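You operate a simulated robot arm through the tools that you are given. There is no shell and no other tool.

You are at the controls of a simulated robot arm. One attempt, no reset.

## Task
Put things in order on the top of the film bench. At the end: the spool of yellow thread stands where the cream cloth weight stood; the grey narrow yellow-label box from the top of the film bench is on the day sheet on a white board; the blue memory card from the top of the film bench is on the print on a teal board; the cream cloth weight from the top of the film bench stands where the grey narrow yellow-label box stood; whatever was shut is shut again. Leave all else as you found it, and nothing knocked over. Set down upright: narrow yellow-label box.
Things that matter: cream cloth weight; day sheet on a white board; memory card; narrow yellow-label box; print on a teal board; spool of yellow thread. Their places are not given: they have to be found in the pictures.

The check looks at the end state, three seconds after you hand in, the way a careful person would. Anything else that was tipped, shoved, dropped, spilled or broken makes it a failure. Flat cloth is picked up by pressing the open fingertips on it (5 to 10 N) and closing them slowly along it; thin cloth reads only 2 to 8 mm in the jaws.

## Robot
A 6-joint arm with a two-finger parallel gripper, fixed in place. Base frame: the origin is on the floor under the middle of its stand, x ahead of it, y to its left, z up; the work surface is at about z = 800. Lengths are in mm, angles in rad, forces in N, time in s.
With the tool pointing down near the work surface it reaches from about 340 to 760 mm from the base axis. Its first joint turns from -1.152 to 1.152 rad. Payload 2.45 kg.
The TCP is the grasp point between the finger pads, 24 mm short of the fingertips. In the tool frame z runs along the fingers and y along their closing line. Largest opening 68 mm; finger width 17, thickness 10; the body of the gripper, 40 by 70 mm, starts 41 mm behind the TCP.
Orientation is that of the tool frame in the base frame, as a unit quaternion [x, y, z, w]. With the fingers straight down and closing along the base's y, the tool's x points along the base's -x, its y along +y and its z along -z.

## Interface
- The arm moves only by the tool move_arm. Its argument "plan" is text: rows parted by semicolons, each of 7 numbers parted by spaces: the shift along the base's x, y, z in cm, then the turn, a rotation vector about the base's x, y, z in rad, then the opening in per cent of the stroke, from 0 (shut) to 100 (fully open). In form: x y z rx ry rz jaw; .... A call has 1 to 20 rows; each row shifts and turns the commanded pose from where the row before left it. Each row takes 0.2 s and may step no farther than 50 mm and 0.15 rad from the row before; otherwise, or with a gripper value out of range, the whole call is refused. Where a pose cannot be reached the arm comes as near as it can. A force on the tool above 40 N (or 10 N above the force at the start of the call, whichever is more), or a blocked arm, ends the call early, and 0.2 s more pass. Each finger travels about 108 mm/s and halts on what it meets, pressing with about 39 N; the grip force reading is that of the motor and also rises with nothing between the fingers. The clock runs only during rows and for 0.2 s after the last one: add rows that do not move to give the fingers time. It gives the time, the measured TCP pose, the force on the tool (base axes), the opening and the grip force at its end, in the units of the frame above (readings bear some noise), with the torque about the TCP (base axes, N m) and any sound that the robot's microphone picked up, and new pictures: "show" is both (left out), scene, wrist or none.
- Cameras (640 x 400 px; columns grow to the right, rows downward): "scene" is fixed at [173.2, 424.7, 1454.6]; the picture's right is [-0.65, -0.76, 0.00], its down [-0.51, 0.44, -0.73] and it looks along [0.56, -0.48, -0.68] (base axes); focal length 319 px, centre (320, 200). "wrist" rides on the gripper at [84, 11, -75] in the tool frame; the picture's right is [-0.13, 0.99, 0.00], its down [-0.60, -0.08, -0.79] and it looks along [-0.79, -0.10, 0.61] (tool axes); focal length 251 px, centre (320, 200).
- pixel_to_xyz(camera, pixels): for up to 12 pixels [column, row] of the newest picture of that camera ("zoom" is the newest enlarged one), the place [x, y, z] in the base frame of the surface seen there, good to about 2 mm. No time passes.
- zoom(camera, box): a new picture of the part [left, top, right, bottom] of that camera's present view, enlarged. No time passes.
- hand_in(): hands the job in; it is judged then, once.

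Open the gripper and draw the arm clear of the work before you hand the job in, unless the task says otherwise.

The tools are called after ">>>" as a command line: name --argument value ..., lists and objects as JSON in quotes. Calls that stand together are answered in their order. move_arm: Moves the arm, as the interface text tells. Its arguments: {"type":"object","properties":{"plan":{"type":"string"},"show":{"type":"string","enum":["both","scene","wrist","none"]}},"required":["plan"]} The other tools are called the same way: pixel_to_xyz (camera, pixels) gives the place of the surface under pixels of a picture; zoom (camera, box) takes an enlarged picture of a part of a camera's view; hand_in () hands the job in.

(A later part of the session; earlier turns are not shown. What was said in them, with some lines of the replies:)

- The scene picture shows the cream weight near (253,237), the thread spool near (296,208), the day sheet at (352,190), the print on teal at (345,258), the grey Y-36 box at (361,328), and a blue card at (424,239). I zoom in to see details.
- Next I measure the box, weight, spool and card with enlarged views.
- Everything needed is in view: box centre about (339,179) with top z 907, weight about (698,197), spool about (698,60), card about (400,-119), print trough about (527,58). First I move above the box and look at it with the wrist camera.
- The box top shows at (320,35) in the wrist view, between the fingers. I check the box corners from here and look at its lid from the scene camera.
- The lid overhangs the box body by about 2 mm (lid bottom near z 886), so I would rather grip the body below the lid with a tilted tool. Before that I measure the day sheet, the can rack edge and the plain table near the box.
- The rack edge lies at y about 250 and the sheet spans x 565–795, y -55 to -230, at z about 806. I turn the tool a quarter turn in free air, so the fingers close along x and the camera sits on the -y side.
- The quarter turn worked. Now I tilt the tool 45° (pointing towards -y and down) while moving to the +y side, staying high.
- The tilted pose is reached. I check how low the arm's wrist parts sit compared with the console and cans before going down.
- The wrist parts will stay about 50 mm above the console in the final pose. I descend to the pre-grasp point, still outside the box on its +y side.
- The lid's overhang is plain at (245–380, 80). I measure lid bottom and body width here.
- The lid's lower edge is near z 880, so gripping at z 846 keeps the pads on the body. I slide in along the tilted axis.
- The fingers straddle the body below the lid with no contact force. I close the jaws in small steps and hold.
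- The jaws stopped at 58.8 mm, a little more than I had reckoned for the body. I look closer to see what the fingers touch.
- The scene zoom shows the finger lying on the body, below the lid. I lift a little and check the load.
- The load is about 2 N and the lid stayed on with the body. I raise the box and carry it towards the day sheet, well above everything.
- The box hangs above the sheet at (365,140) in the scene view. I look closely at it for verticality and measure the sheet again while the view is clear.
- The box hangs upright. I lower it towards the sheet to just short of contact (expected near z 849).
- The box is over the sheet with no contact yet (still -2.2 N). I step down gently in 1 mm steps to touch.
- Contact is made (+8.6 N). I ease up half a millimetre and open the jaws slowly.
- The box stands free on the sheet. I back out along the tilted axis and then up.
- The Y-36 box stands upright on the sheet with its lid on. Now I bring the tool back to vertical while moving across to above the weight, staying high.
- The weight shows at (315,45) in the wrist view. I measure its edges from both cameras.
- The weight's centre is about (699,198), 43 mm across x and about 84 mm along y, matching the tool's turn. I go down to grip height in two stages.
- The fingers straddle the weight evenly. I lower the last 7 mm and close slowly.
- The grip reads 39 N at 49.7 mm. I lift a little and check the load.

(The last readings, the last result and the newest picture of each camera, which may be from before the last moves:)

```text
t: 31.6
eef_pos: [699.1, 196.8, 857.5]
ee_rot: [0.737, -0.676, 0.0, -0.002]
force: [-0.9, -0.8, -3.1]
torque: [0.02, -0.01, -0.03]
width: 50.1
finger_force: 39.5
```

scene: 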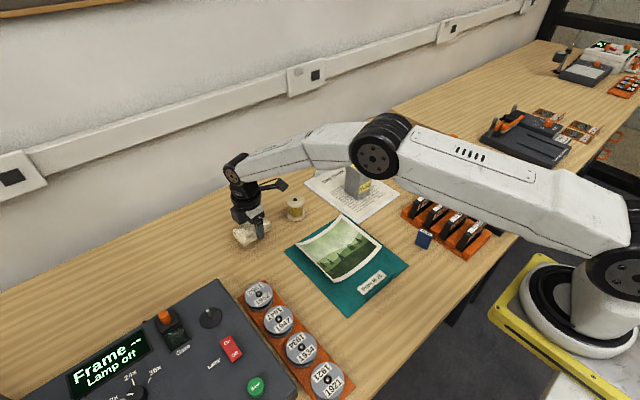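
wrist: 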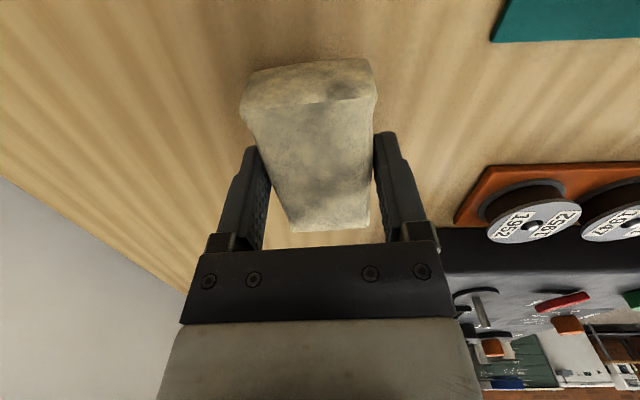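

The weight is held (about 3 N). I raise it and carry it back along -x to the box's old spot at about (339.5,180.5).

>>> move_arm --plan "0 0 3 0 0 0 40; 0 0 3.5 0 0 0 40; -3 -0.1 3.5 0 0 0 40; -3 -0.15 0 0 0 0 40; -3 -0.15 0 0 0 0 40; -3 -0.15 0 0 0 0 40; -3 -0.15 0 0 0 0 40; -3 -0.15 0 0 0 0 40; -3 -0.15 0 0 0 0 40; -3 -0.15 0 0 0 0 40; -3 -0.15 0 0 0 0 40; -3 -0.15 0 0 0 0 40; -3 -0.15 0 0 0 0 40; -2.95 -0.1 0 0 0 0 40; 0 0 0 0 0 0 40; 0 0 0 0 0 0 40" --show "both"

```text
t: 35.0
eef_pos: [337.8, 180.4, 956.1]
ee_rot: [0.737, -0.676, 0.0, -0.001]
force: [0.1, 0.4, -3.6]
torque: [-0.02, 0.01, -0.01]
width: 49.7
finger_force: 39.6
```

scene: 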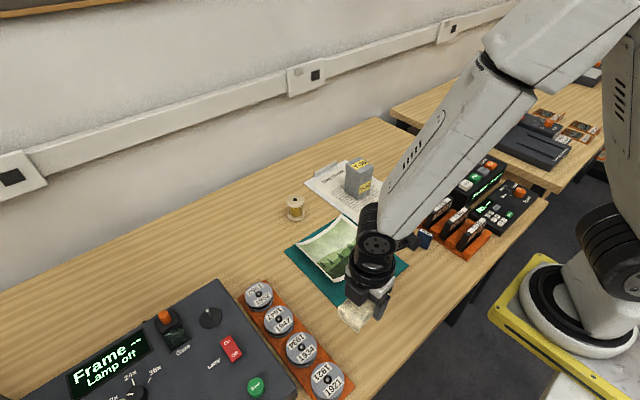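
wrist: 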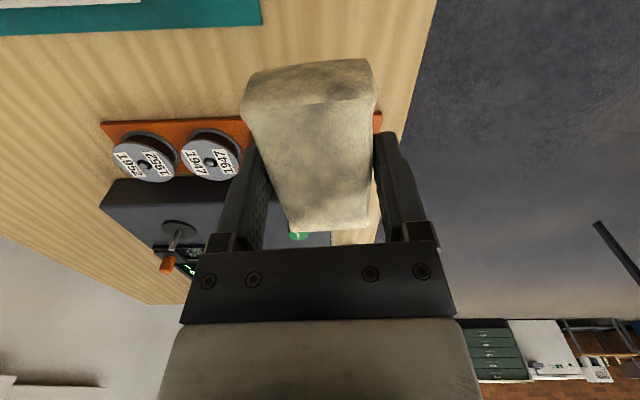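

Above the old box spot now. I lower to just above the table.

>>> move_arm --plan "0.1 0 -3 0 0 0 40; 0 0 -3 0 0 0 40; 0 0 -3 0 0 0 40; 0 0 -2 0 0 0 40; 0 0 -0.9 0 0 0 40; 0 0 -0.3 0 0 0 40; 0 0 0 0 0 0 40; 0 0 0 0 0 0 40" --show "both"

```text
t: 36.8
eef_pos: [341.9, 181.9, 834.9]
ee_rot: [0.737, -0.676, 0.0, -0.001]
force: [-1.2, 0.3, -4.3]
torque: [-0.05, 0.0, -0.02]
width: 49.7
finger_force: 39.4
```

scene: 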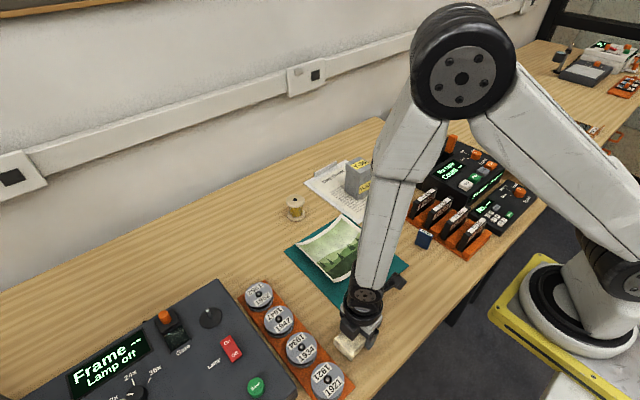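
wrist: 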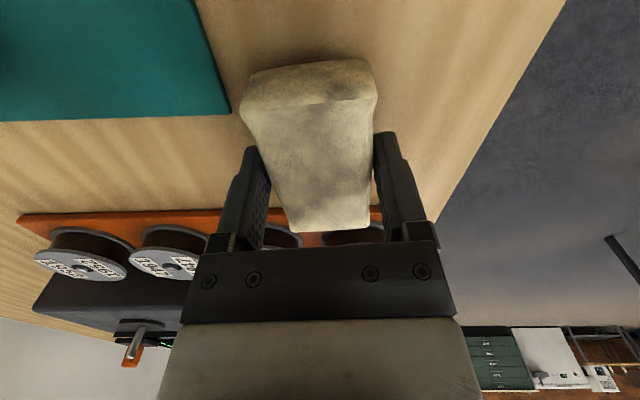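

>>> move_arm --plan "-0.1 -0.05 -0.1 0 0 0 40; 0 0 -0.1 0 0 0 40; 0 0 -0.1 0 0 0 40; 0 0 0 0 0 0 40; 0 0 0 0 0 0 40" --show "none"

>>> move_arm --plan "0 0 -0.1 0 0 0 40; 0 0 0 0 0 0 40" --show "none"

>>> move_arm --plan "0 0 -0.1 0 0 0 40; 0 0 0 0 0 0 40" --show "none"

```text
t: 38.0
eef_pos: [339.5, 180.2, 832.8]
ee_rot: [0.737, -0.676, 0.001, -0.001]
force: [-0.2, -0.3, -4.2]
torque: [-0.03, 0.0, 0.0]
width: 49.6
finger_force: 39.0
```

```text
t: 38.6
eef_pos: [339.8, 179.4, 831.2]
ee_rot: [0.737, -0.676, 0.0, -0.003]
force: [-0.4, -1.0, -4.6]
torque: [-0.03, 0.01, -0.01]
width: 49.8
finger_force: 38.7
```

```text
t: 39.2
eef_pos: [339.5, 179.9, 830.7]
ee_rot: [0.737, -0.676, 0.0, -0.002]
force: [0.3, 0.0, -3.7]
torque: [-0.02, 0.05, 0.01]
width: 49.8
finger_force: 39.2
```

Still hanging free at -3.7 N; a few more 1 mm steps.

>>> move_arm --plan "0 0 -0.1 0 0 0 40; 0 0 0 0 0 0 40" --show "none"

>>> move_arm --plan "0 0 -0.1 0 0 0 40; 0 0 0 0 0 0 40" --show "none"

```text
t: 39.8
eef_pos: [339.9, 180.2, 830.5]
ee_rot: [0.737, -0.676, 0.0, -0.001]
force: [-2.4, 1.2, -0.3]
torque: [0.18, 0.17, 0.05]
width: 49.8
finger_force: 38.8
```

```text
t: 40.5
eef_pos: [340.2, 179.3, 829.2]
ee_rot: [0.736, -0.677, -0.001, -0.002]
force: [-2.9, 0.2, 7.1]
torque: [0.31, 0.08, 0.04]
width: 49.8
finger_force: 39.1
stopped in row 2: the force on the tool passed its limit at 42 N (the readings are from after the stop); the commanded pose is now the measured one
```

The weight is on the table. I open slowly to about 56 mm so that the fingers stay clear of the teal board.

>>> move_arm --plan "0 0 0 0 0 0 70; 0 0 0 0 0 0 74; 0 0 0 0 0 0 77; 0 0 0 0 0 0 80; 0 0 0 0 0 0 83; 0 0 0 0 0 0 83" --show "both"

```text
t: 42.0
eef_pos: [340.1, 179.9, 829.1]
ee_rot: [0.737, -0.676, 0.0, -0.001]
force: [0.0, 0.2, -0.1]
torque: [0.02, 0.0, 0.0]
width: 56.3
finger_force: 0.0
```

scene: 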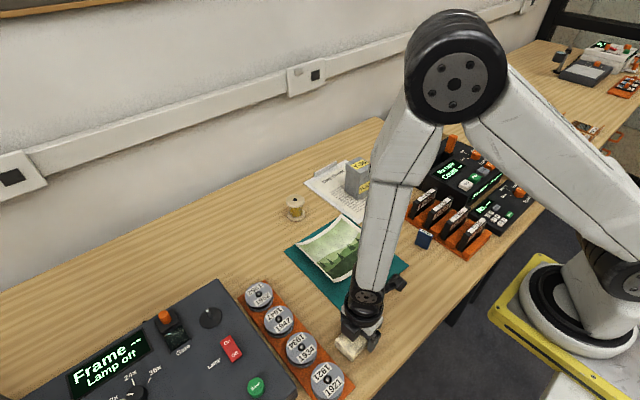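
wrist: 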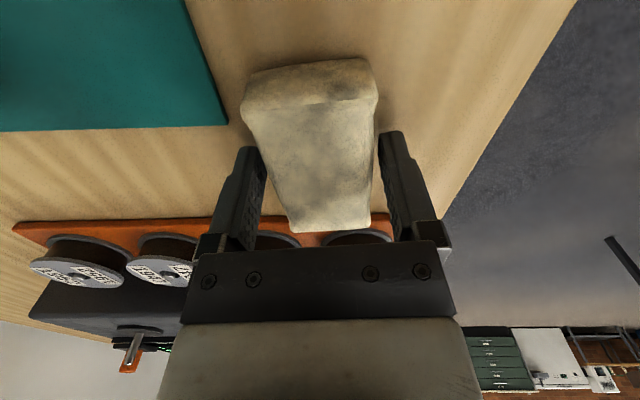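

The left finger is still close to the weight, so I open slightly more and then rise straight up.

>>> move_arm --plan "0 0 0 0 0 0 88; 0 0 0 0 0 0 88; 0 0 0.5 0 0 0 88; 0 0 1.5 0 0 0 88; 0 0 3 0 0 0 88; 0 0 4 0 0 0 100; 0 0 4 0 0 0 100; 0 0 4 0 0 0 100; 0 0 0 0 0 0 100" --show "both"

```text
t: 44.0
eef_pos: [340.1, 180.1, 1002.5]
ee_rot: [0.736, -0.677, 0.0, -0.001]
force: [0.4, 0.1, -0.7]
torque: [0.02, 0.02, -0.03]
width: 67.9
finger_force: 0.1
```

scene: 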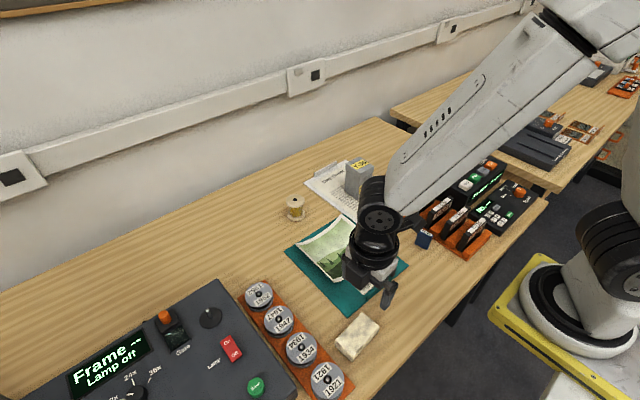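
wrist: 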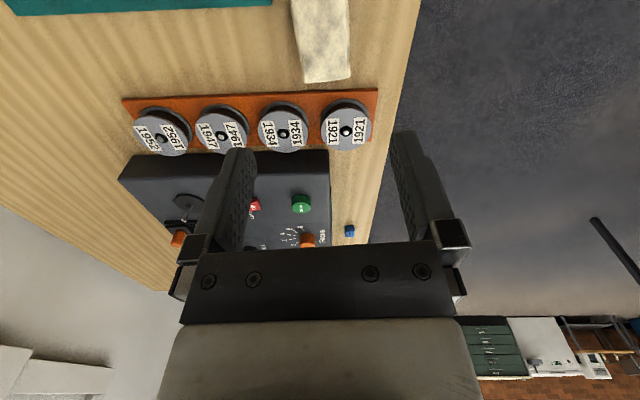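

The weight sits at the old box spot. I check its position and re-measure the spool.

>>> zoom --camera "scene" --box '[275, 185, 317, 227]'

>>> pixel_to_xyz --camera "wrist" --pixels '[[305, 80], [350, 77], [293, 10], [350, 10], [320, 40]]'

>>> pixel_to_xyz --camera "scene" --pixels '[[337, 342], [360, 314], [378, 323], [353, 358], [357, 335]]'

```text
9.52 times, centred on (296, 206) of scene
```

zoom: 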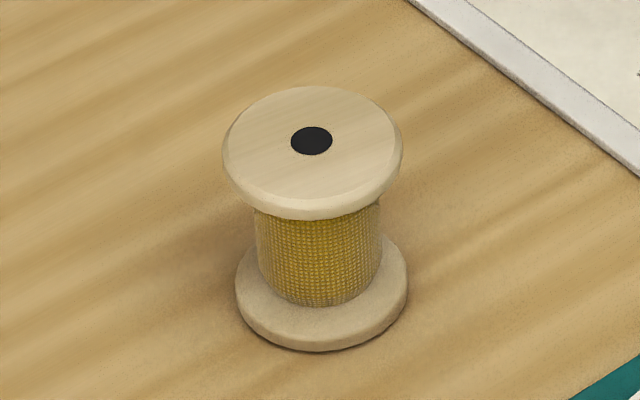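

```text
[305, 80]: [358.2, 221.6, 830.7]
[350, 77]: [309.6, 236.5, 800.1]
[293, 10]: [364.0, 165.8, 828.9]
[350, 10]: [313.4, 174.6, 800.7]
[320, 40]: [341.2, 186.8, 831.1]
```

```text
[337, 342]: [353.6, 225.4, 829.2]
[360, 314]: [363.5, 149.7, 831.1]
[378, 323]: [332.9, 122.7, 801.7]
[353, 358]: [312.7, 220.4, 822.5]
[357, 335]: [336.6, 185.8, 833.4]
```

>>> pixel_to_xyz --camera "zoom" --pixels '[[311, 140], [228, 150], [398, 150], [312, 92], [312, 205], [240, 110], [385, 195], [245, 280], [320, 340], [400, 290]]'

```text
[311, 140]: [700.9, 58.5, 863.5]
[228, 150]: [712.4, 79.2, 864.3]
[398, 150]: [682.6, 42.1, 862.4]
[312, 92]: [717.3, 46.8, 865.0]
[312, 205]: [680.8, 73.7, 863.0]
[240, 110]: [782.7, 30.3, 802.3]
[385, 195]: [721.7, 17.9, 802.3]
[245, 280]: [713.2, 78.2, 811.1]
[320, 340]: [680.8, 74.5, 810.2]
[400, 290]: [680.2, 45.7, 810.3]
```

The spool's centre is about (699,60), top z 864. I move over it at a safe height.

>>> move_arm --plan "3.59 -1.2 0 0 0 0 100; 3.59 -1.2 0 0 0 0 100; 3.59 -1.2 0 0 0 0 100; 3.59 -1.2 0 0 0 0 100; 3.59 -1.2 0 0 0 0 100; 3.59 -1.2 0 0 0 0 100; 3.59 -1.2 0 0 0 0 100; 3.59 -1.2 0 0 0 0 100; 3.59 -1.2 0 0 0 0 100; 3.59 -1.2 0 0 0 0 100; 0 0 -3 0 0 0 100; 0 0 -3 0 0 0 100; 0 0 0 0 0 0 100" --show "both"

```text
t: 46.8
eef_pos: [699.3, 59.2, 941.4]
ee_rot: [0.737, -0.676, 0.0, -0.002]
force: [-0.2, 0.7, 0.2]
torque: [-0.02, -0.01, 0.03]
width: 68.1
finger_force: 0.0
```

scene: 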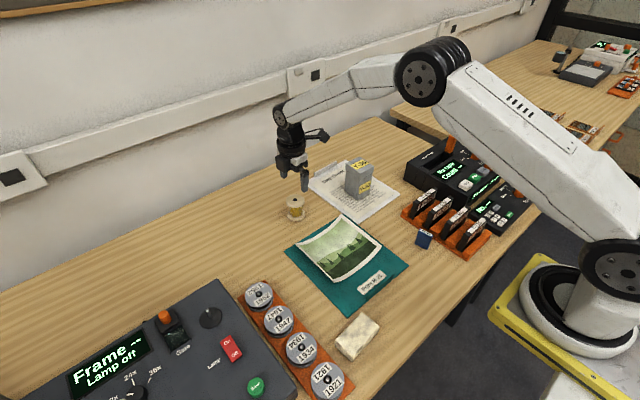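
wrist: 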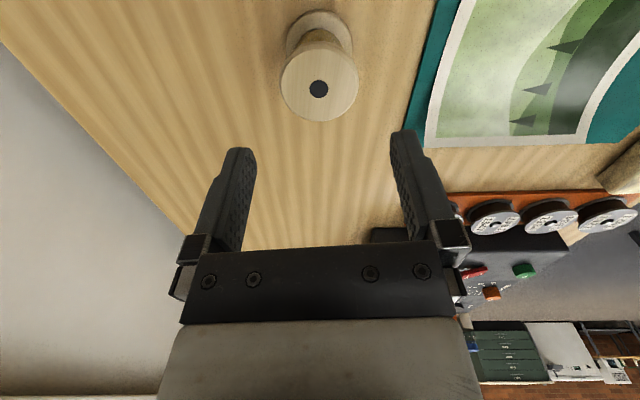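

The spool (319,88) lies between the fingers. I go down to grip height, TCP about z 831.

>>> move_arm --plan "0 0 -3 0 0 0 100; 0 0 -3 0 0 0 100; 0 0 -2.5 0 0 0 100; 0 0 -1.5 0 0 0 100; 0 0 -0.9 0 0 0 100; 0 0 0 0 0 0 100; 0 0 0 0 0 0 100" --show "both"

```text
t: 48.4
eef_pos: [698.1, 59.7, 831.1]
ee_rot: [0.737, -0.676, 0.0, -0.001]
force: [0.5, 0.1, 0.1]
torque: [0.01, 0.0, -0.01]
width: 68.0
finger_force: 0.0
```

scene: 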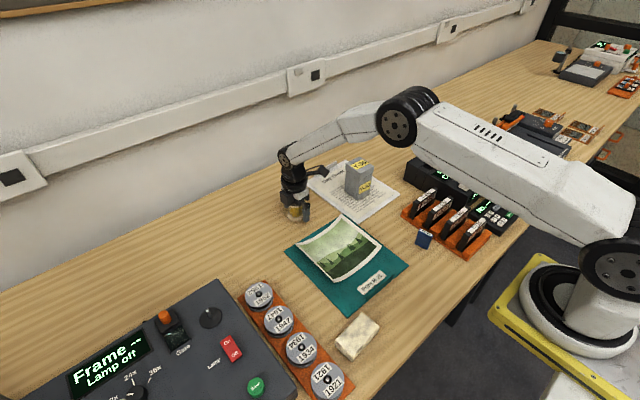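
wrist: 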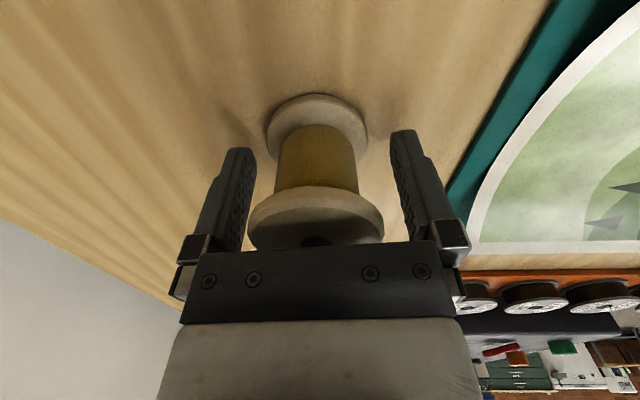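

Good alignment with the spool between the pads. I close slowly.

>>> move_arm --plan "0 0 0 0 0 0 90; 0 0 0 0 0 0 82; 0 0 0 0 0 0 77; 0 0 0 0 0 0 73; 0 0 0 0 0 0 70; 0 0 0 0 0 0 66; 0 0 0 0 0 0 60; 0 0 0 0 0 0 55; 0 0 0 0 0 0 55" --show "wrist"

```text
t: 50.4
eef_pos: [699.2, 59.0, 831.7]
ee_rot: [0.737, -0.676, 0.0, -0.002]
force: [0.6, 0.3, 1.9]
torque: [-0.01, -0.01, -0.03]
width: 49.9
finger_force: 38.7
```

wrist: 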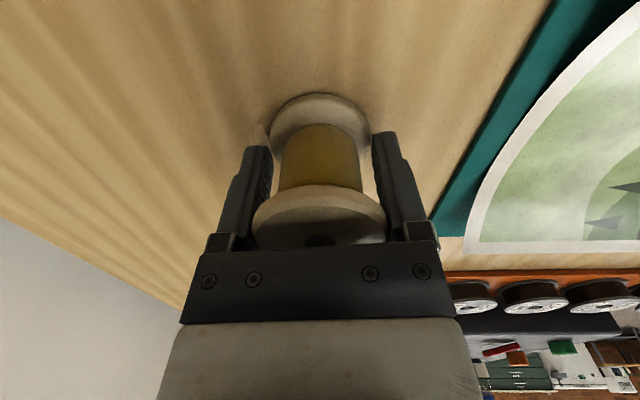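

The spool is held (49.9 mm). I lift it, carry it +138 mm along y to the weight's old spot, still in the air.

>>> move_arm --plan "0 0 0.5 0 0 0 50; 0 0 1.5 0 0 0 50; 0 0 3 0 0 0 50; 0 0 0 0 0 0 50; 0 2 0 0 0 0 50; 0 3 0 0 0 0 50; 0 3 0 0 0 0 50; 0 3 0 0 0 0 50; 0.05 2.8 0 0 0 0 50; 0 0 0 0 0 0 50; 0 0 0 0 0 0 50" --show "both"

```text
t: 52.8
eef_pos: [699.2, 197.1, 880.2]
ee_rot: [0.737, -0.676, -0.001, -0.002]
force: [-0.2, 0.0, 0.6]
torque: [0.0, -0.01, -0.02]
width: 50.1
finger_force: 38.9
```

scene: 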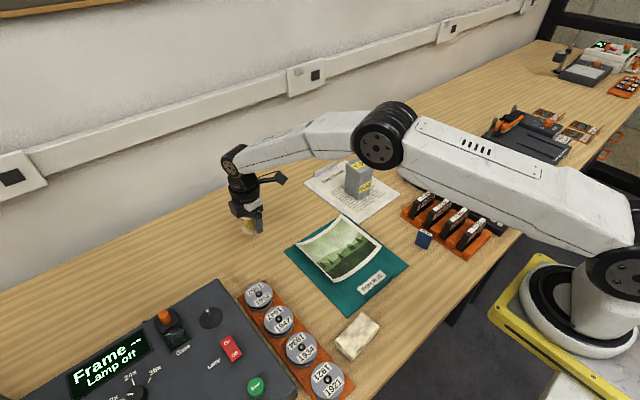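
wrist: 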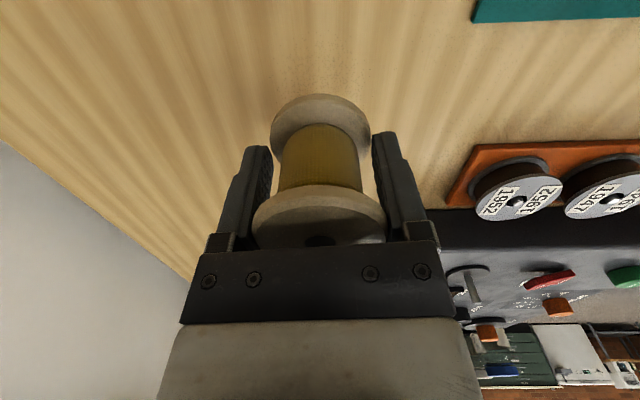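

Carried cleanly. I lower it to a few millimetres above the table, then feel for contact.

>>> move_arm --plan "0 0 -2.5 0 0 0 50; 0 0 -1.5 0 0 0 50; 0 0 -0.4 0 0 0 50; 0 0 -0.1 0 0 0 50; 0 0 0 0 0 0 50; 0 0 0 0 0 0 50" --show "none"

>>> move_arm --plan "0 0 -0.1 0 0 0 50; 0 0 -0.1 0 0 0 50; 0 0 0 0 0 0 50" --show "none"

>>> move_arm --plan "0 0 -0.1 0 0 0 50; 0 0 0 0 0 0 50" --show "wrist"

```text
t: 54.1
eef_pos: [698.0, 198.0, 836.0]
ee_rot: [0.737, -0.676, 0.001, -0.001]
force: [0.2, -0.1, -0.4]
torque: [0.0, 0.03, 0.0]
width: 49.9
finger_force: 39.2
```

```text
t: 55.0
eef_pos: [699.9, 198.9, 834.6]
ee_rot: [0.737, -0.676, 0.0, -0.001]
force: [-0.1, -0.1, -0.9]
torque: [0.0, -0.01, -0.01]
width: 49.7
finger_force: 38.7
```

```text
t: 55.5
eef_pos: [699.8, 198.0, 833.6]
ee_rot: [0.737, -0.676, -0.001, -0.002]
force: [0.2, 0.4, -0.3]
torque: [-0.04, -0.02, -0.04]
width: 50.1
finger_force: 38.8
```

wrist: 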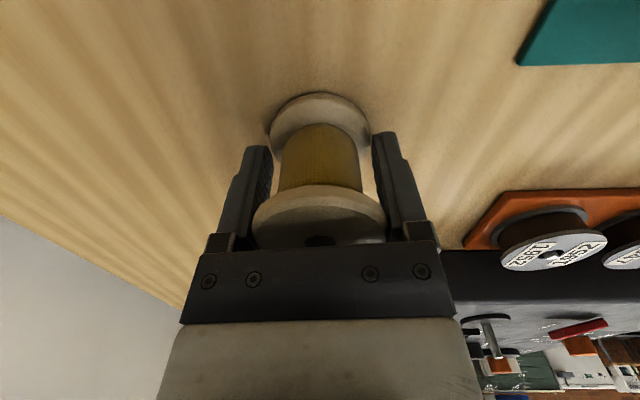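

No contact yet at z 833.6; I continue in 1 mm steps.

>>> move_arm --plan "0 0 -0.1 0 0 0 50; 0 0 0 0 0 0 50" --show "none"

>>> move_arm --plan "0 0 -0.07 0 0 0 50; 0 0 0 0 0 0 50" --show "none"

```text
t: 56.1
eef_pos: [699.2, 197.1, 831.4]
ee_rot: [0.737, -0.676, 0.0, -0.002]
force: [-0.1, -0.1, 0.5]
torque: [0.02, 0.02, -0.04]
width: 49.9
finger_force: 39.2
```

```text
t: 56.8
eef_pos: [701.0, 198.0, 831.3]
ee_rot: [0.737, -0.676, 0.0, -0.002]
force: [-2.2, -1.3, 7.8]
torque: [-0.01, 0.05, -0.01]
width: 49.9
finger_force: 39.1
```

Contact (+7.8 N). I ease up slightly and open slowly.

>>> move_arm --plan "0 0 0.05 0 0 0 55; 0 0 0 0 0 0 72; 0 0 0 0 0 0 75; 0 0 0 0 0 0 79; 0 0 0 0 0 0 85; 0 0 0 0 0 0 92; 0 0 0 0 0 0 100; 0 0 0 0 0 0 100" --show "wrist"

```text
t: 58.5
eef_pos: [699.6, 198.5, 831.3]
ee_rot: [0.737, -0.676, 0.0, -0.001]
force: [0.6, 0.6, 0.1]
torque: [-0.03, 0.01, 0.01]
width: 67.9
finger_force: 0.1
```

wrist: 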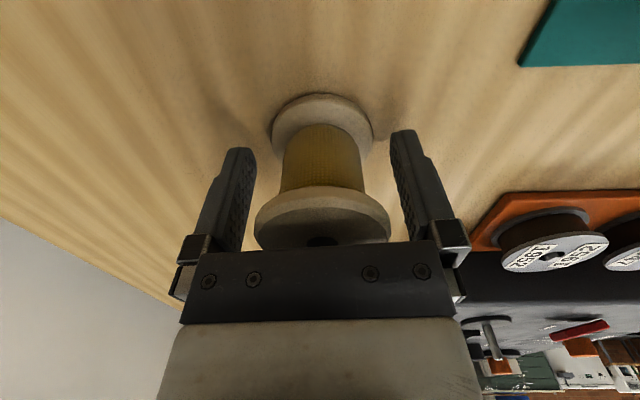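

The spool stands free. I rise straight up, then travel to above the card while turning the tool back to close along the card's thickness.

>>> move_arm --plan "0 0 1 0 0 0 100; 0 0 3 0 0 0 100; 0 0 4 0 0 0 100; 0 0 4 0 0 0 100; 0 0 3 0 0 0 100; -2.5 -2.64 0 0 0 -0.122 100; -2.5 -2.64 0 0 0 -0.122 100; -2.5 -2.64 0 0 0 -0.122 100; -2.5 -2.64 0 0 0 -0.122 100; -2.5 -2.64 0 0 0 -0.122 100; -2.5 -2.64 0 0 0 -0.122 100; -2.5 -2.64 0 0 0 -0.122 100; -2.5 -2.64 0 0 0 -0.122 100; -2.5 -2.64 0 0 0 -0.122 100; -2.5 -2.64 0 0 0 -0.122 100; -2.5 -2.64 0 0 0 -0.122 100; -2.5 -2.64 0 0 0 -0.122 100; 0 0 -3 0 0 0 100; 0 0 -2 0 0 0 80; 0 0 0 0 0 0 60" --show "both"

```text
t: 62.8
eef_pos: [401.0, -119.4, 928.6]
ee_rot: [-0.096, 0.995, -0.001, 0.001]
force: [0.2, 0.9, 0.2]
torque: [0.02, 0.0, 0.04]
width: 40.8
finger_force: 0.1
```

scene: 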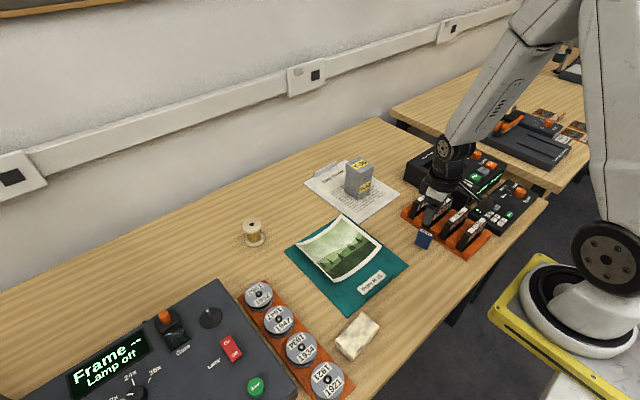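
wrist: 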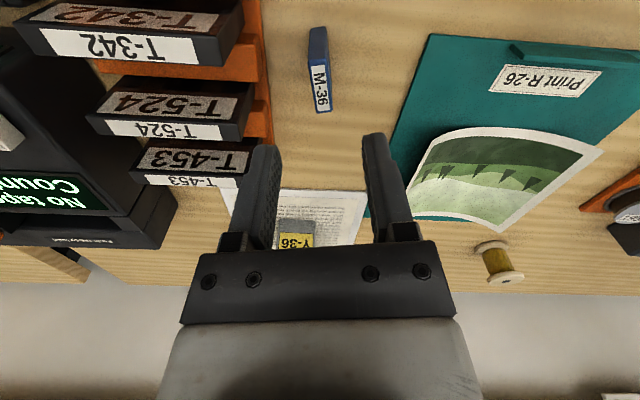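

The card is at (320,70) between the fingers, with the T-cards rack to its left. I measure the card again and the rack's nearest edges and heights.

>>> pixel_to_xyz --camera "wrist" --pixels '[[317, 108], [331, 106], [309, 32], [325, 30], [320, 70], [272, 130], [268, 80], [238, 130], [240, 85], [230, 45], [245, 10], [262, 40]]'

>>> zoom --camera "wrist" --box '[240, 0, 400, 120]'

```text
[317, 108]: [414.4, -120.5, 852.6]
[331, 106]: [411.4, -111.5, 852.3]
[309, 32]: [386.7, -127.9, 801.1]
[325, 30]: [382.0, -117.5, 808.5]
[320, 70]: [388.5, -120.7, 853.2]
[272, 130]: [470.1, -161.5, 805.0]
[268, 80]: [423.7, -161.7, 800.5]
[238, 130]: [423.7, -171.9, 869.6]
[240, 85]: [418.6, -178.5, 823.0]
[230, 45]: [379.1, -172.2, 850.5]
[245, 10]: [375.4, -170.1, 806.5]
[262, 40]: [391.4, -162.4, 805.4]
```

```text
3.33 times, centred on (320, 60) of wrist
```

zoom: 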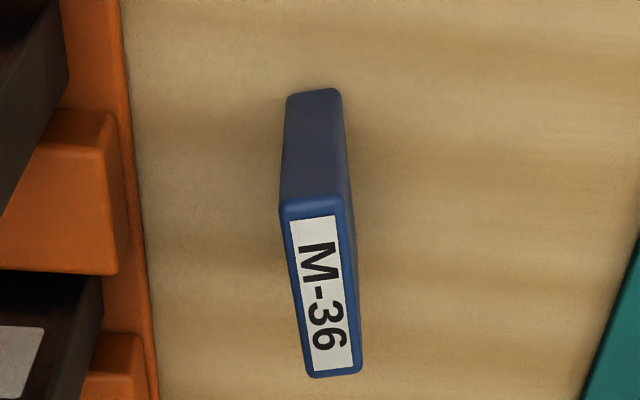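

The card's centre is about (400,-119.7) and the rack edge is at y -161.5, so a 31 mm opening keeps clear. I go down to z 838.

>>> move_arm --plan "-0.05 0 -2 0 0 0 46; 0 0 -2.5 0 0 0 46; 0 0 -2.5 0 0 0 46; 0 0 -1.5 0 0 0 46; 0 0 -0.5 0 0 0 46; 0 0 0 0 0 0 46" --show "both"

```text
t: 64.2
eef_pos: [400.3, -120.2, 841.5]
ee_rot: [-0.096, 0.995, -0.001, 0.0]
force: [0.8, 0.4, -0.1]
torque: [0.01, -0.01, 0.0]
width: 31.3
finger_force: 0.1
```

scene: 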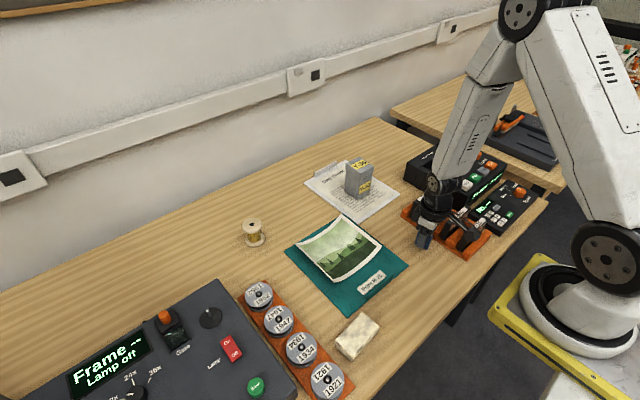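
wrist: 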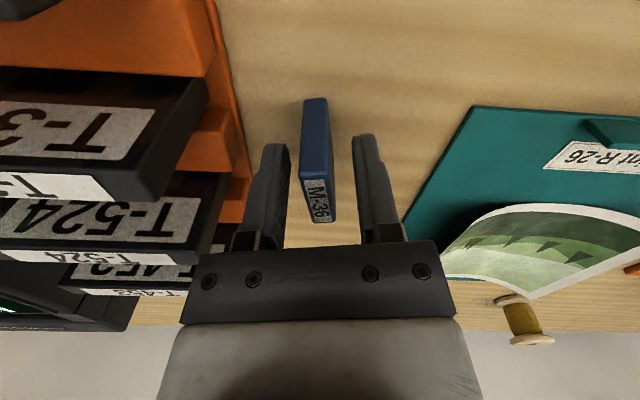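

The card stands centred between the fingers. I lower 3 mm more and close slowly.

>>> move_arm --plan "0 0 -0.3 0 0 0 46; 0 0 0 0 0 0 40; 0 0 0 0 0 0 34; 0 0 0 0 0 0 28; 0 0 0 0 0 0 23; 0 0 0 0 0 0 19; 0 0 0 0 0 0 16; 0 0 0 0 0 0 13; 0 0 0 0 0 0 10; 0 0 0 0 0 0 8; 0 0 0 0 0 0 8" --show "wrist"

```text
t: 66.5
eef_pos: [400.5, -119.9, 838.0]
ee_rot: [-0.096, 0.995, -0.001, 0.0]
force: [-0.3, -0.7, 0.0]
torque: [-0.01, 0.02, 0.02]
width: 11.0
finger_force: 31.6
```

wrist: 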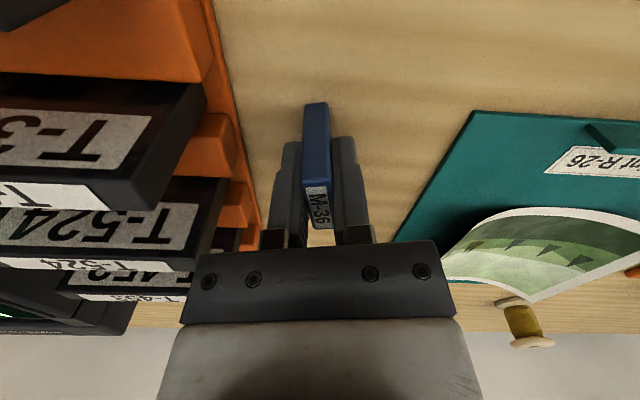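

The card is held at 11 mm. I lift it straight up, keeping clear of the rack.

>>> move_arm --plan "0 0 0 0 0 0 3; 0 0 0.5 0 0 0 3; 0 0 1.5 0 0 0 3; 0 0 3 0 0 0 3; 0 0 3 0 0 0 3; 0 0 3 0 0 0 3; 0 0 0 0 0 0 3" --show "both"

```text
t: 68.2
eef_pos: [399.1, -120.8, 948.7]
ee_rot: [-0.096, 0.995, -0.001, 0.0]
force: [-1.3, 0.2, -1.2]
torque: [0.0, -0.03, 0.02]
width: 11.0
finger_force: 31.8
```

scene: 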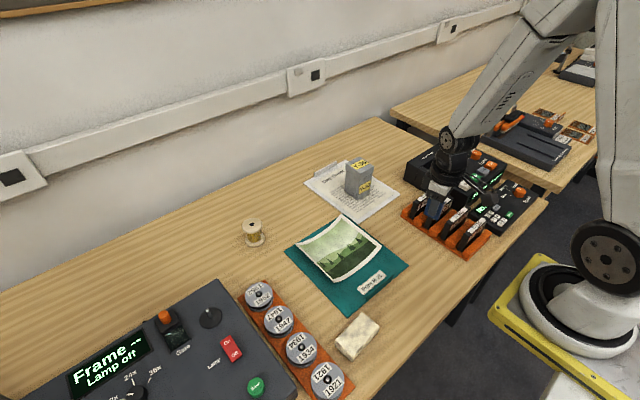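
wrist: 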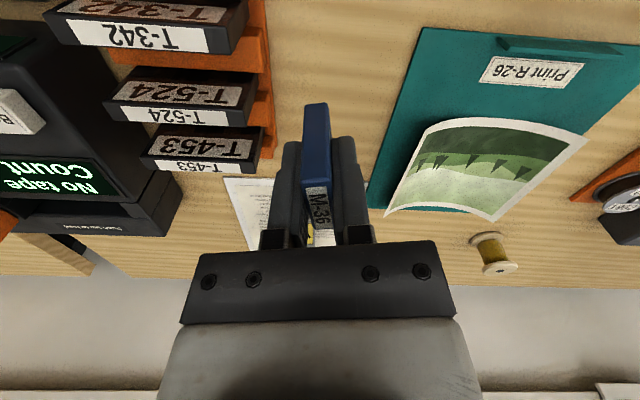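

Now I carry the card to the middle of the print, about (527,58), turning it to line up with the print's trough along x.

>>> move_arm --plan "2.12 2.97 0 0 0 -0.095 3; 2.12 2.97 0 0 0 -0.095 3; 2.12 2.97 0 0 0 0 3; 2.12 2.97 0 0 0 0 3; 2.12 2.97 0 0 0 0 3; 2.12 2.97 0 0 0 0 3; 0 0 0 0 0 0 3; 0 0 0 0 0 0 3" --show "both"

```text
t: 70.0
eef_pos: [526.5, 60.3, 948.2]
ee_rot: [-0.001, 1.0, -0.001, 0.001]
force: [0.1, 0.2, 0.5]
torque: [-0.01, -0.05, -0.02]
width: 11.0
finger_force: 31.6
```

scene: 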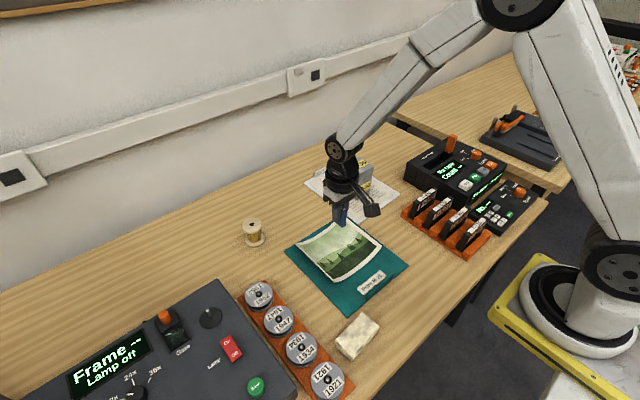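
wrist: 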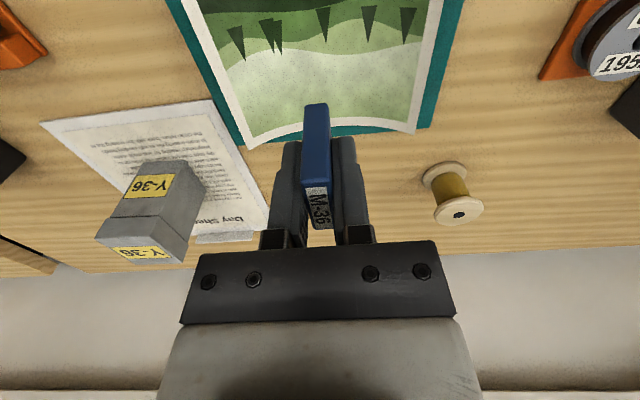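

The card is over the print. I sample the print's surface profile along y near x 527 to find the lowest line.

>>> zoom --camera "scene" --box '[280, 205, 400, 290]'

>>> pixel_to_xyz --camera "scene" --pixels '[[320, 259], [325, 255], [330, 252], [335, 249], [340, 246], [345, 243], [350, 240], [355, 237], [360, 233], [328, 245], [335, 240], [342, 252]]'

>>> pixel_to_xyz --camera "wrist" --pixels '[[250, 60], [280, 60], [300, 60], [320, 60], [340, 60], [370, 60], [400, 60], [240, 40], [320, 45], [420, 40], [320, 30], [290, 90]]'

```text
4.71 times, centred on (340, 248) of scene
```

zoom: 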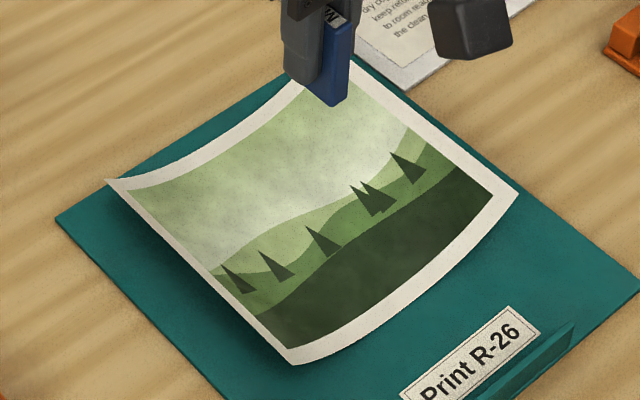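

```text
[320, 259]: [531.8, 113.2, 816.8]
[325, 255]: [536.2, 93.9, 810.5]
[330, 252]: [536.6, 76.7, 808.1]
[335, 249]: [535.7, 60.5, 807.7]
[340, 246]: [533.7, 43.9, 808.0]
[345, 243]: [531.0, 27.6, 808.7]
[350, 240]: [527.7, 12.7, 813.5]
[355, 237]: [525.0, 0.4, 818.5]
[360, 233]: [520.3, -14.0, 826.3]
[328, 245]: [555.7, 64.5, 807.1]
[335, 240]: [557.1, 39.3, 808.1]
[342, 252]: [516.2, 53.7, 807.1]
```

```text
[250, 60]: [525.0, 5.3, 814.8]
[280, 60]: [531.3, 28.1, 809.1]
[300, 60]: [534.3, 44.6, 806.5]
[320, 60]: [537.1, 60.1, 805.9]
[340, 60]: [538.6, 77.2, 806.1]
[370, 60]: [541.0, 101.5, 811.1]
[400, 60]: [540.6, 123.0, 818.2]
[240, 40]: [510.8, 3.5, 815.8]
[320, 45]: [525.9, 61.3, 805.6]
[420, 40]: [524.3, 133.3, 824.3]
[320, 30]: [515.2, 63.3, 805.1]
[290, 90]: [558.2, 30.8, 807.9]
```

The trough is flat between y 45 and 77, so y 60 is right. I lower to just above the print.

>>> move_arm --plan "0 0 -3 0 0 0 3; 0 0 -3 0 0 0 3; 0 0 -2.2 0 0 0 3; 0 0 -1.2 0 0 0 3; 0 0 -0.5 0 0 0 3; 0 0 0 0 0 0 3; 0 0 0 0 0 0 3" --show "both"

```text
t: 71.5
eef_pos: [526.0, 60.3, 850.3]
ee_rot: [-0.001, 1.0, -0.001, 0.001]
force: [0.5, 0.0, 0.2]
torque: [-0.02, 0.03, -0.03]
width: 11.0
finger_force: 31.8
```

scene: 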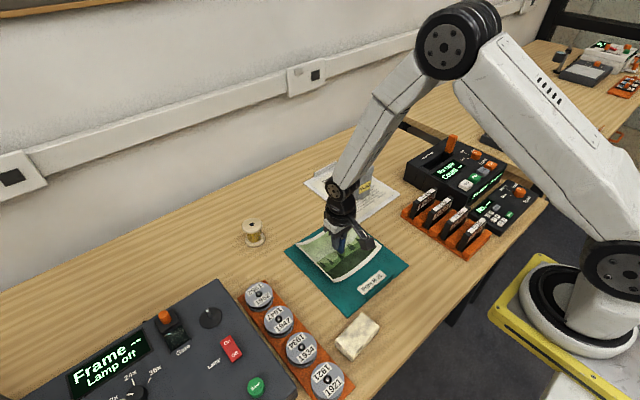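
wrist: 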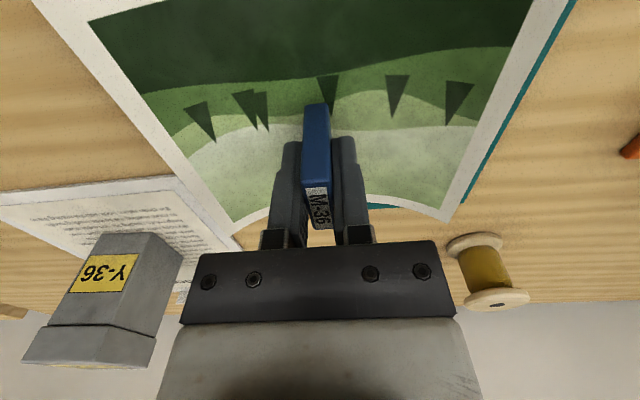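

Now 1 mm steps until contact (expected near z 843–844).

>>> move_arm --plan "0 0 -0.1 0 0 0 3; 0 0 -0.1 0 0 0 3; 0 0 -0.1 0 0 0 3; 0 0 -0.1 0 0 0 3; 0 0 0 0 0 0 3" --show "none"

>>> move_arm --plan "0 0 -0.1 0 0 0 3; 0 0 0 0 0 0 3" --show "none"

>>> move_arm --plan "0 0 -0.07 0 0 0 3; 0 0 0 0 0 0 3" --show "none"

```text
t: 72.8
eef_pos: [526.6, 58.9, 845.6]
ee_rot: [-0.001, 1.0, -0.001, 0.001]
force: [0.0, 0.0, -0.5]
torque: [0.0, -0.01, -0.01]
width: 11.1
finger_force: 32.1
```

```text
t: 73.3
eef_pos: [526.4, 58.9, 844.1]
ee_rot: [-0.001, 1.0, 0.0, 0.001]
force: [0.2, 0.5, -0.3]
torque: [-0.01, -0.03, -0.03]
width: 11.2
finger_force: 32.5
```

```text
t: 74.0
eef_pos: [526.6, 60.0, 844.2]
ee_rot: [-0.001, 1.0, -0.001, 0.0]
force: [-0.1, -0.2, -0.6]
torque: [0.0, 0.0, 0.02]
width: 11.4
finger_force: 32.2
```

>>> move_arm --plan "0 0 -0.07 0 0 0 3; 0 0 0 0 0 0 3" --show "none"

>>> move_arm --plan "0 0 -0.07 0 0 0 3; 0 0 0 0 0 0 3" --show "wrist"

```text
t: 74.5
eef_pos: [525.9, 57.8, 843.3]
ee_rot: [-0.001, 1.0, -0.001, 0.001]
force: [0.8, -0.4, -0.7]
torque: [-0.04, 0.0, -0.03]
width: 11.2
finger_force: 31.7
```

```text
t: 75.2
eef_pos: [527.7, 59.2, 842.8]
ee_rot: [-0.001, 1.0, -0.001, 0.002]
force: [-0.2, -0.1, -0.5]
torque: [0.01, 0.02, 0.02]
width: 11.1
finger_force: 32.0
```

wrist: 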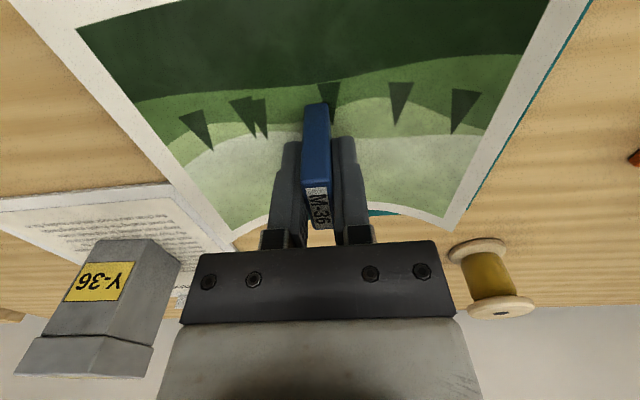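

Still no contact force at z 842.8; continuing in small steps.

>>> move_arm --plan "0 0 -0.06 0 0 0 3; 0 0 0 0 0 0 3" --show "none"

>>> move_arm --plan "0 0 -0.06 0 0 0 3; 0 0 0 0 0 0 3" --show "scene"

```text
t: 75.8
eef_pos: [526.1, 59.9, 841.9]
ee_rot: [-0.001, 1.0, -0.001, 0.001]
force: [-0.9, 0.0, 1.6]
torque: [0.01, 0.02, 0.02]
width: 11.2
finger_force: 32.2
```

```text
t: 76.3
eef_pos: [527.8, 58.9, 842.6]
ee_rot: [-0.001, 1.0, -0.001, 0.001]
force: [-6.7, 1.1, 21.3]
torque: [0.03, 0.22, 0.0]
width: 10.9
finger_force: 31.8
```

scene: 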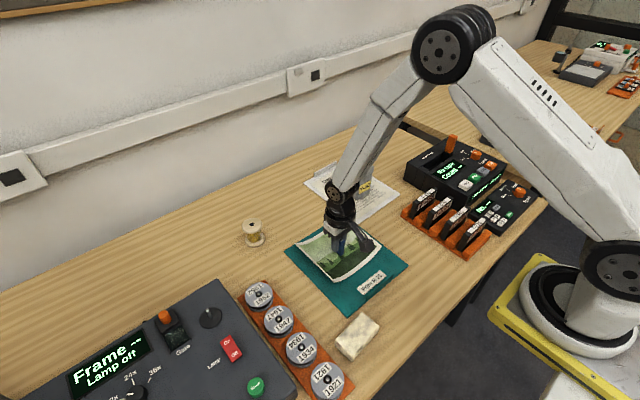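

Contact with 21 N; I ease up to near-zero load before opening.

>>> move_arm --plan "0 0 0.06 0 0 0 3; 0 0 0 0 0 0 3; 0 0 0 0 0 0 3" --show "none"

```text
t: 77.2
eef_pos: [527.8, 58.6, 842.8]
ee_rot: [0.0, 1.0, -0.001, 0.001]
force: [0.6, -2.4, 9.3]
torque: [-0.09, -0.03, 0.0]
width: 11.1
finger_force: 31.9
```

>>> move_arm --plan "0 0 0.03 0 0 0 3; 0 0 0 0 0 0 3; 0 0 0 0 0 0 3" --show "none"

```text
t: 78.0
eef_pos: [526.7, 59.7, 842.5]
ee_rot: [-0.001, 1.0, -0.001, 0.0]
force: [-0.1, -0.3, -0.1]
torque: [-0.02, -0.03, -0.02]
width: 11.1
finger_force: 31.7
```

Load is about zero, so the card just rests on the print. I open slowly.

>>> move_arm --plan "0 0 0 0 0 0 12; 0 0 0 0 0 0 15; 0 0 0 0 0 0 17; 0 0 0 0 0 0 19; 0 0 0 0 0 0 22; 0 0 0 0 0 0 26; 0 0 0 0 0 0 32; 0 0 0 0 0 0 38; 0 0 0 0 0 0 38" --show "both"

```text
t: 80.0
eef_pos: [527.5, 59.3, 842.3]
ee_rot: [0.0, 1.0, 0.0, 0.0]
force: [0.1, 0.8, 0.2]
torque: [0.01, 0.02, 0.03]
width: 25.8
finger_force: 0.0
```

scene: 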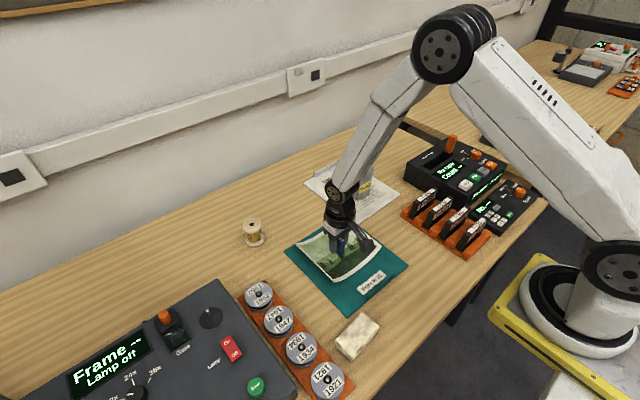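
wrist: 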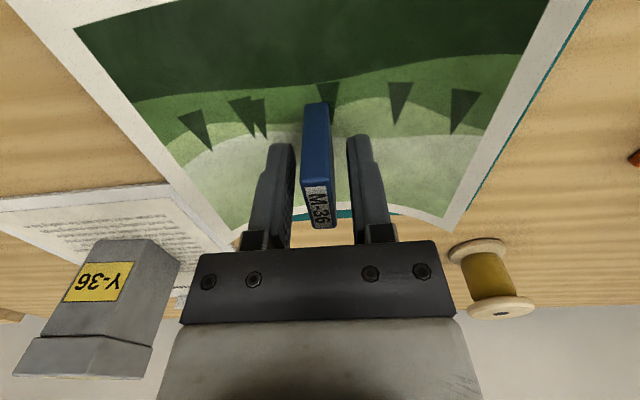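

The card stands by itself between the open fingers. I rise straight up, slowly at first.

>>> move_arm --plan "0 0 0.5 0 0 0 38; 0 0 1 0 0 0 38; 0 0 1.5 0 0 0 38; 0 0 2 0 0 0 38; 0 0 3 0 0 0 38; 0 0 3 0 0 0 60; 0 0 4 0 0 0 80; 0 0 4 0 0 0 100; 0 0 4 0 0 0 100; 0 0 0 0 0 0 100" --show "both"

```text
t: 82.2
eef_pos: [527.6, 59.2, 1070.3]
ee_rot: [-0.001, 1.0, -0.001, 0.001]
force: [-0.5, -0.3, -1.2]
torque: [0.01, -0.02, 0.01]
width: 68.0
finger_force: 0.1
```

scene: 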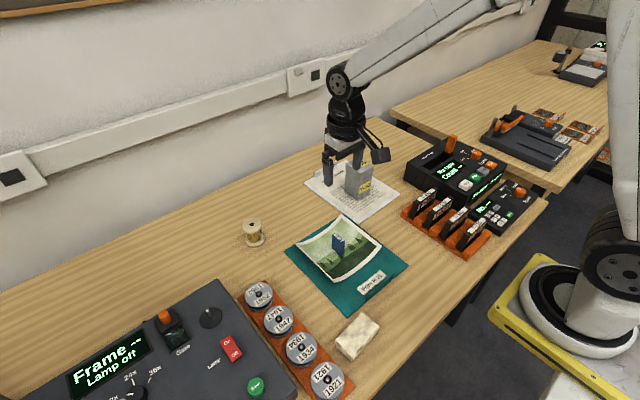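
wrist: 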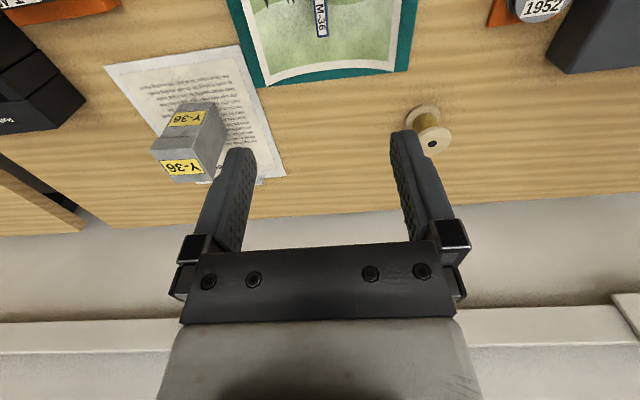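

All four things look placed. I draw the arm back to about its starting pose and inspect the final scene.

>>> move_arm --plan "-0.6 -2 3 0 0 0 100; -0.6 -2.2 3 0 0 0 100; -0.6 -2.2 3 0 0 0 100; -0.7 -2.2 3 0 0 0 100; -0.7 -2.2 0 0 0 0 100; -0.7 -2 0 0 0 0 100; 0 0 0 0 0 0 100" --show "both"

>>> zoom --camera "scene" --box '[220, 150, 420, 275]'

>>> zoom --camera "scene" --box '[240, 230, 440, 400]'

>>> pixel_to_xyz --camera "scene" --pixels '[[253, 224], [340, 240], [360, 172], [357, 335], [337, 342], [360, 314]]'

```text
t: 83.8
eef_pos: [487.3, -68.5, 1192.2]
ee_rot: [-0.001, 1.0, -0.001, 0.001]
force: [-0.6, 0.1, -0.1]
torque: [-0.01, -0.02, 0.02]
width: 68.1
finger_force: 0.1
```

scene: 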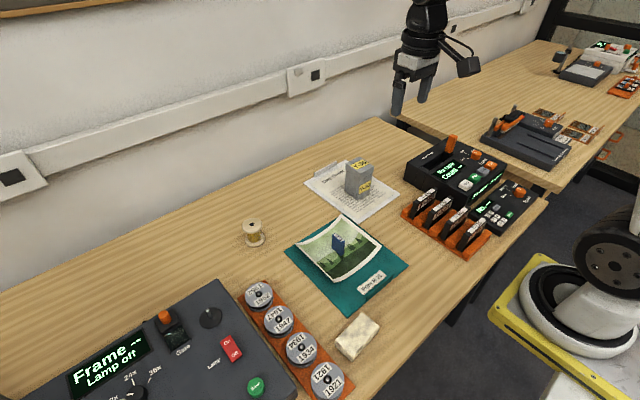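
wrist: 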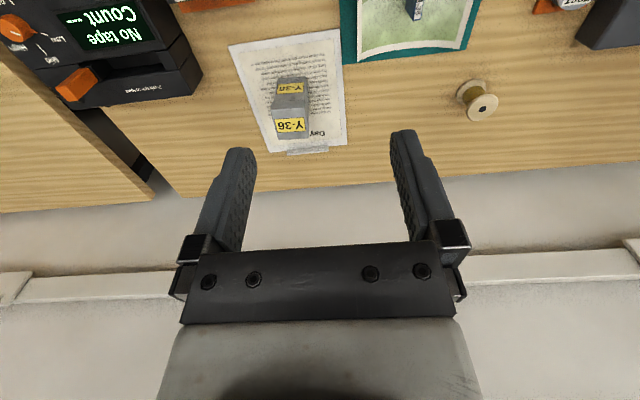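

```text
3.20 times, centred on (320, 212) of scene
```

zoom: 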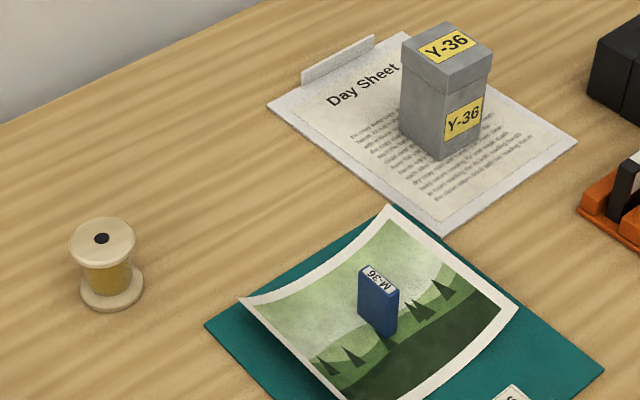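

```text
2.35 times, centred on (340, 315) of scene
```

zoom: 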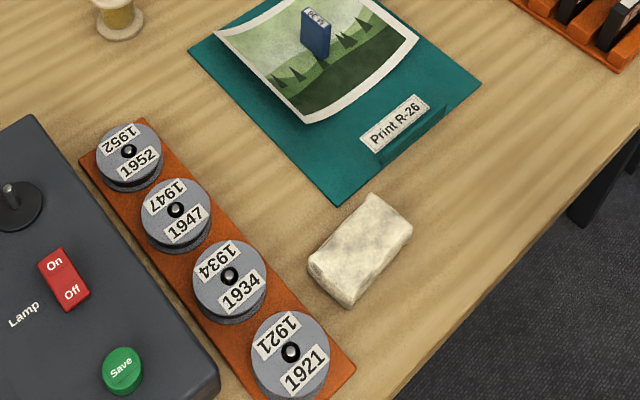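

```text
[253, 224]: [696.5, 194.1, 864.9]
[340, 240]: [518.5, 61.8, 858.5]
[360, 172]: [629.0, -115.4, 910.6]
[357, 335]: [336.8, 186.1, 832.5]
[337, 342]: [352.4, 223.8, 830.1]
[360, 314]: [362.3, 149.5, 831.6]
```

The box is upright with lid on the sheet, the card is on the print, the spool and weight stand at their new spots. I do one last centre check of the weight and spool.

>>> pixel_to_xyz --camera "zoom" --pixels '[[370, 200], [410, 232], [350, 295], [312, 262], [360, 250], [120, 5]]'

>>> zoom --camera "scene" --box '[400, 0, 640, 260]'

```text
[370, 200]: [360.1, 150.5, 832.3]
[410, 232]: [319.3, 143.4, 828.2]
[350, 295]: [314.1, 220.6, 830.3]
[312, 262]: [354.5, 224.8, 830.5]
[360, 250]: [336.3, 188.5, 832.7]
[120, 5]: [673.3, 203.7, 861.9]
```

```text
1.54 times, centred on (520, 130) of scene
```

zoom: 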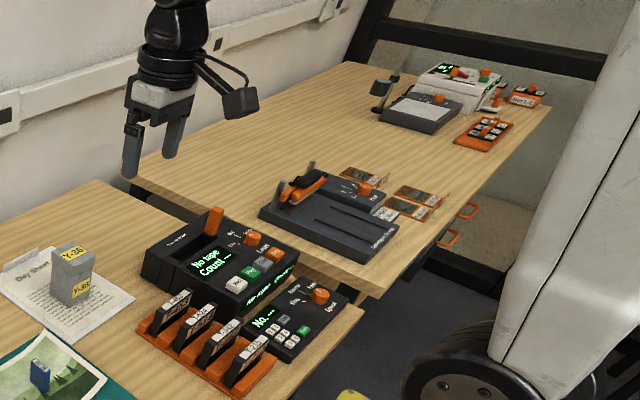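

Everything checks out: the weight's centre is within about 5 mm of the box's old spot, the spool is where the weight was, and nothing else has moved. The gripper is open and clear, so I hand in.

>>> hand_in

```text
The job is handed in.
```

The film bench is in order and the job is handed in. The result of the check has not come back.

- **Box:** the grey Y-36 box stands upright on the day sheet with its lid still on. I gripped it below the lid.
- **Cloth weight:** it stands where the box stood, within about 5 mm by the last measurement.
- **Spool:** it stands upright where the weight stood, within about 5 mm.
- **Memory card:** the blue M-36 card stands on edge in the flat middle of the print on the teal board.

I opened nothing, and the last pictures show nothing else moved or knocked over. The arm ended back near its starting pose with the gripper open.
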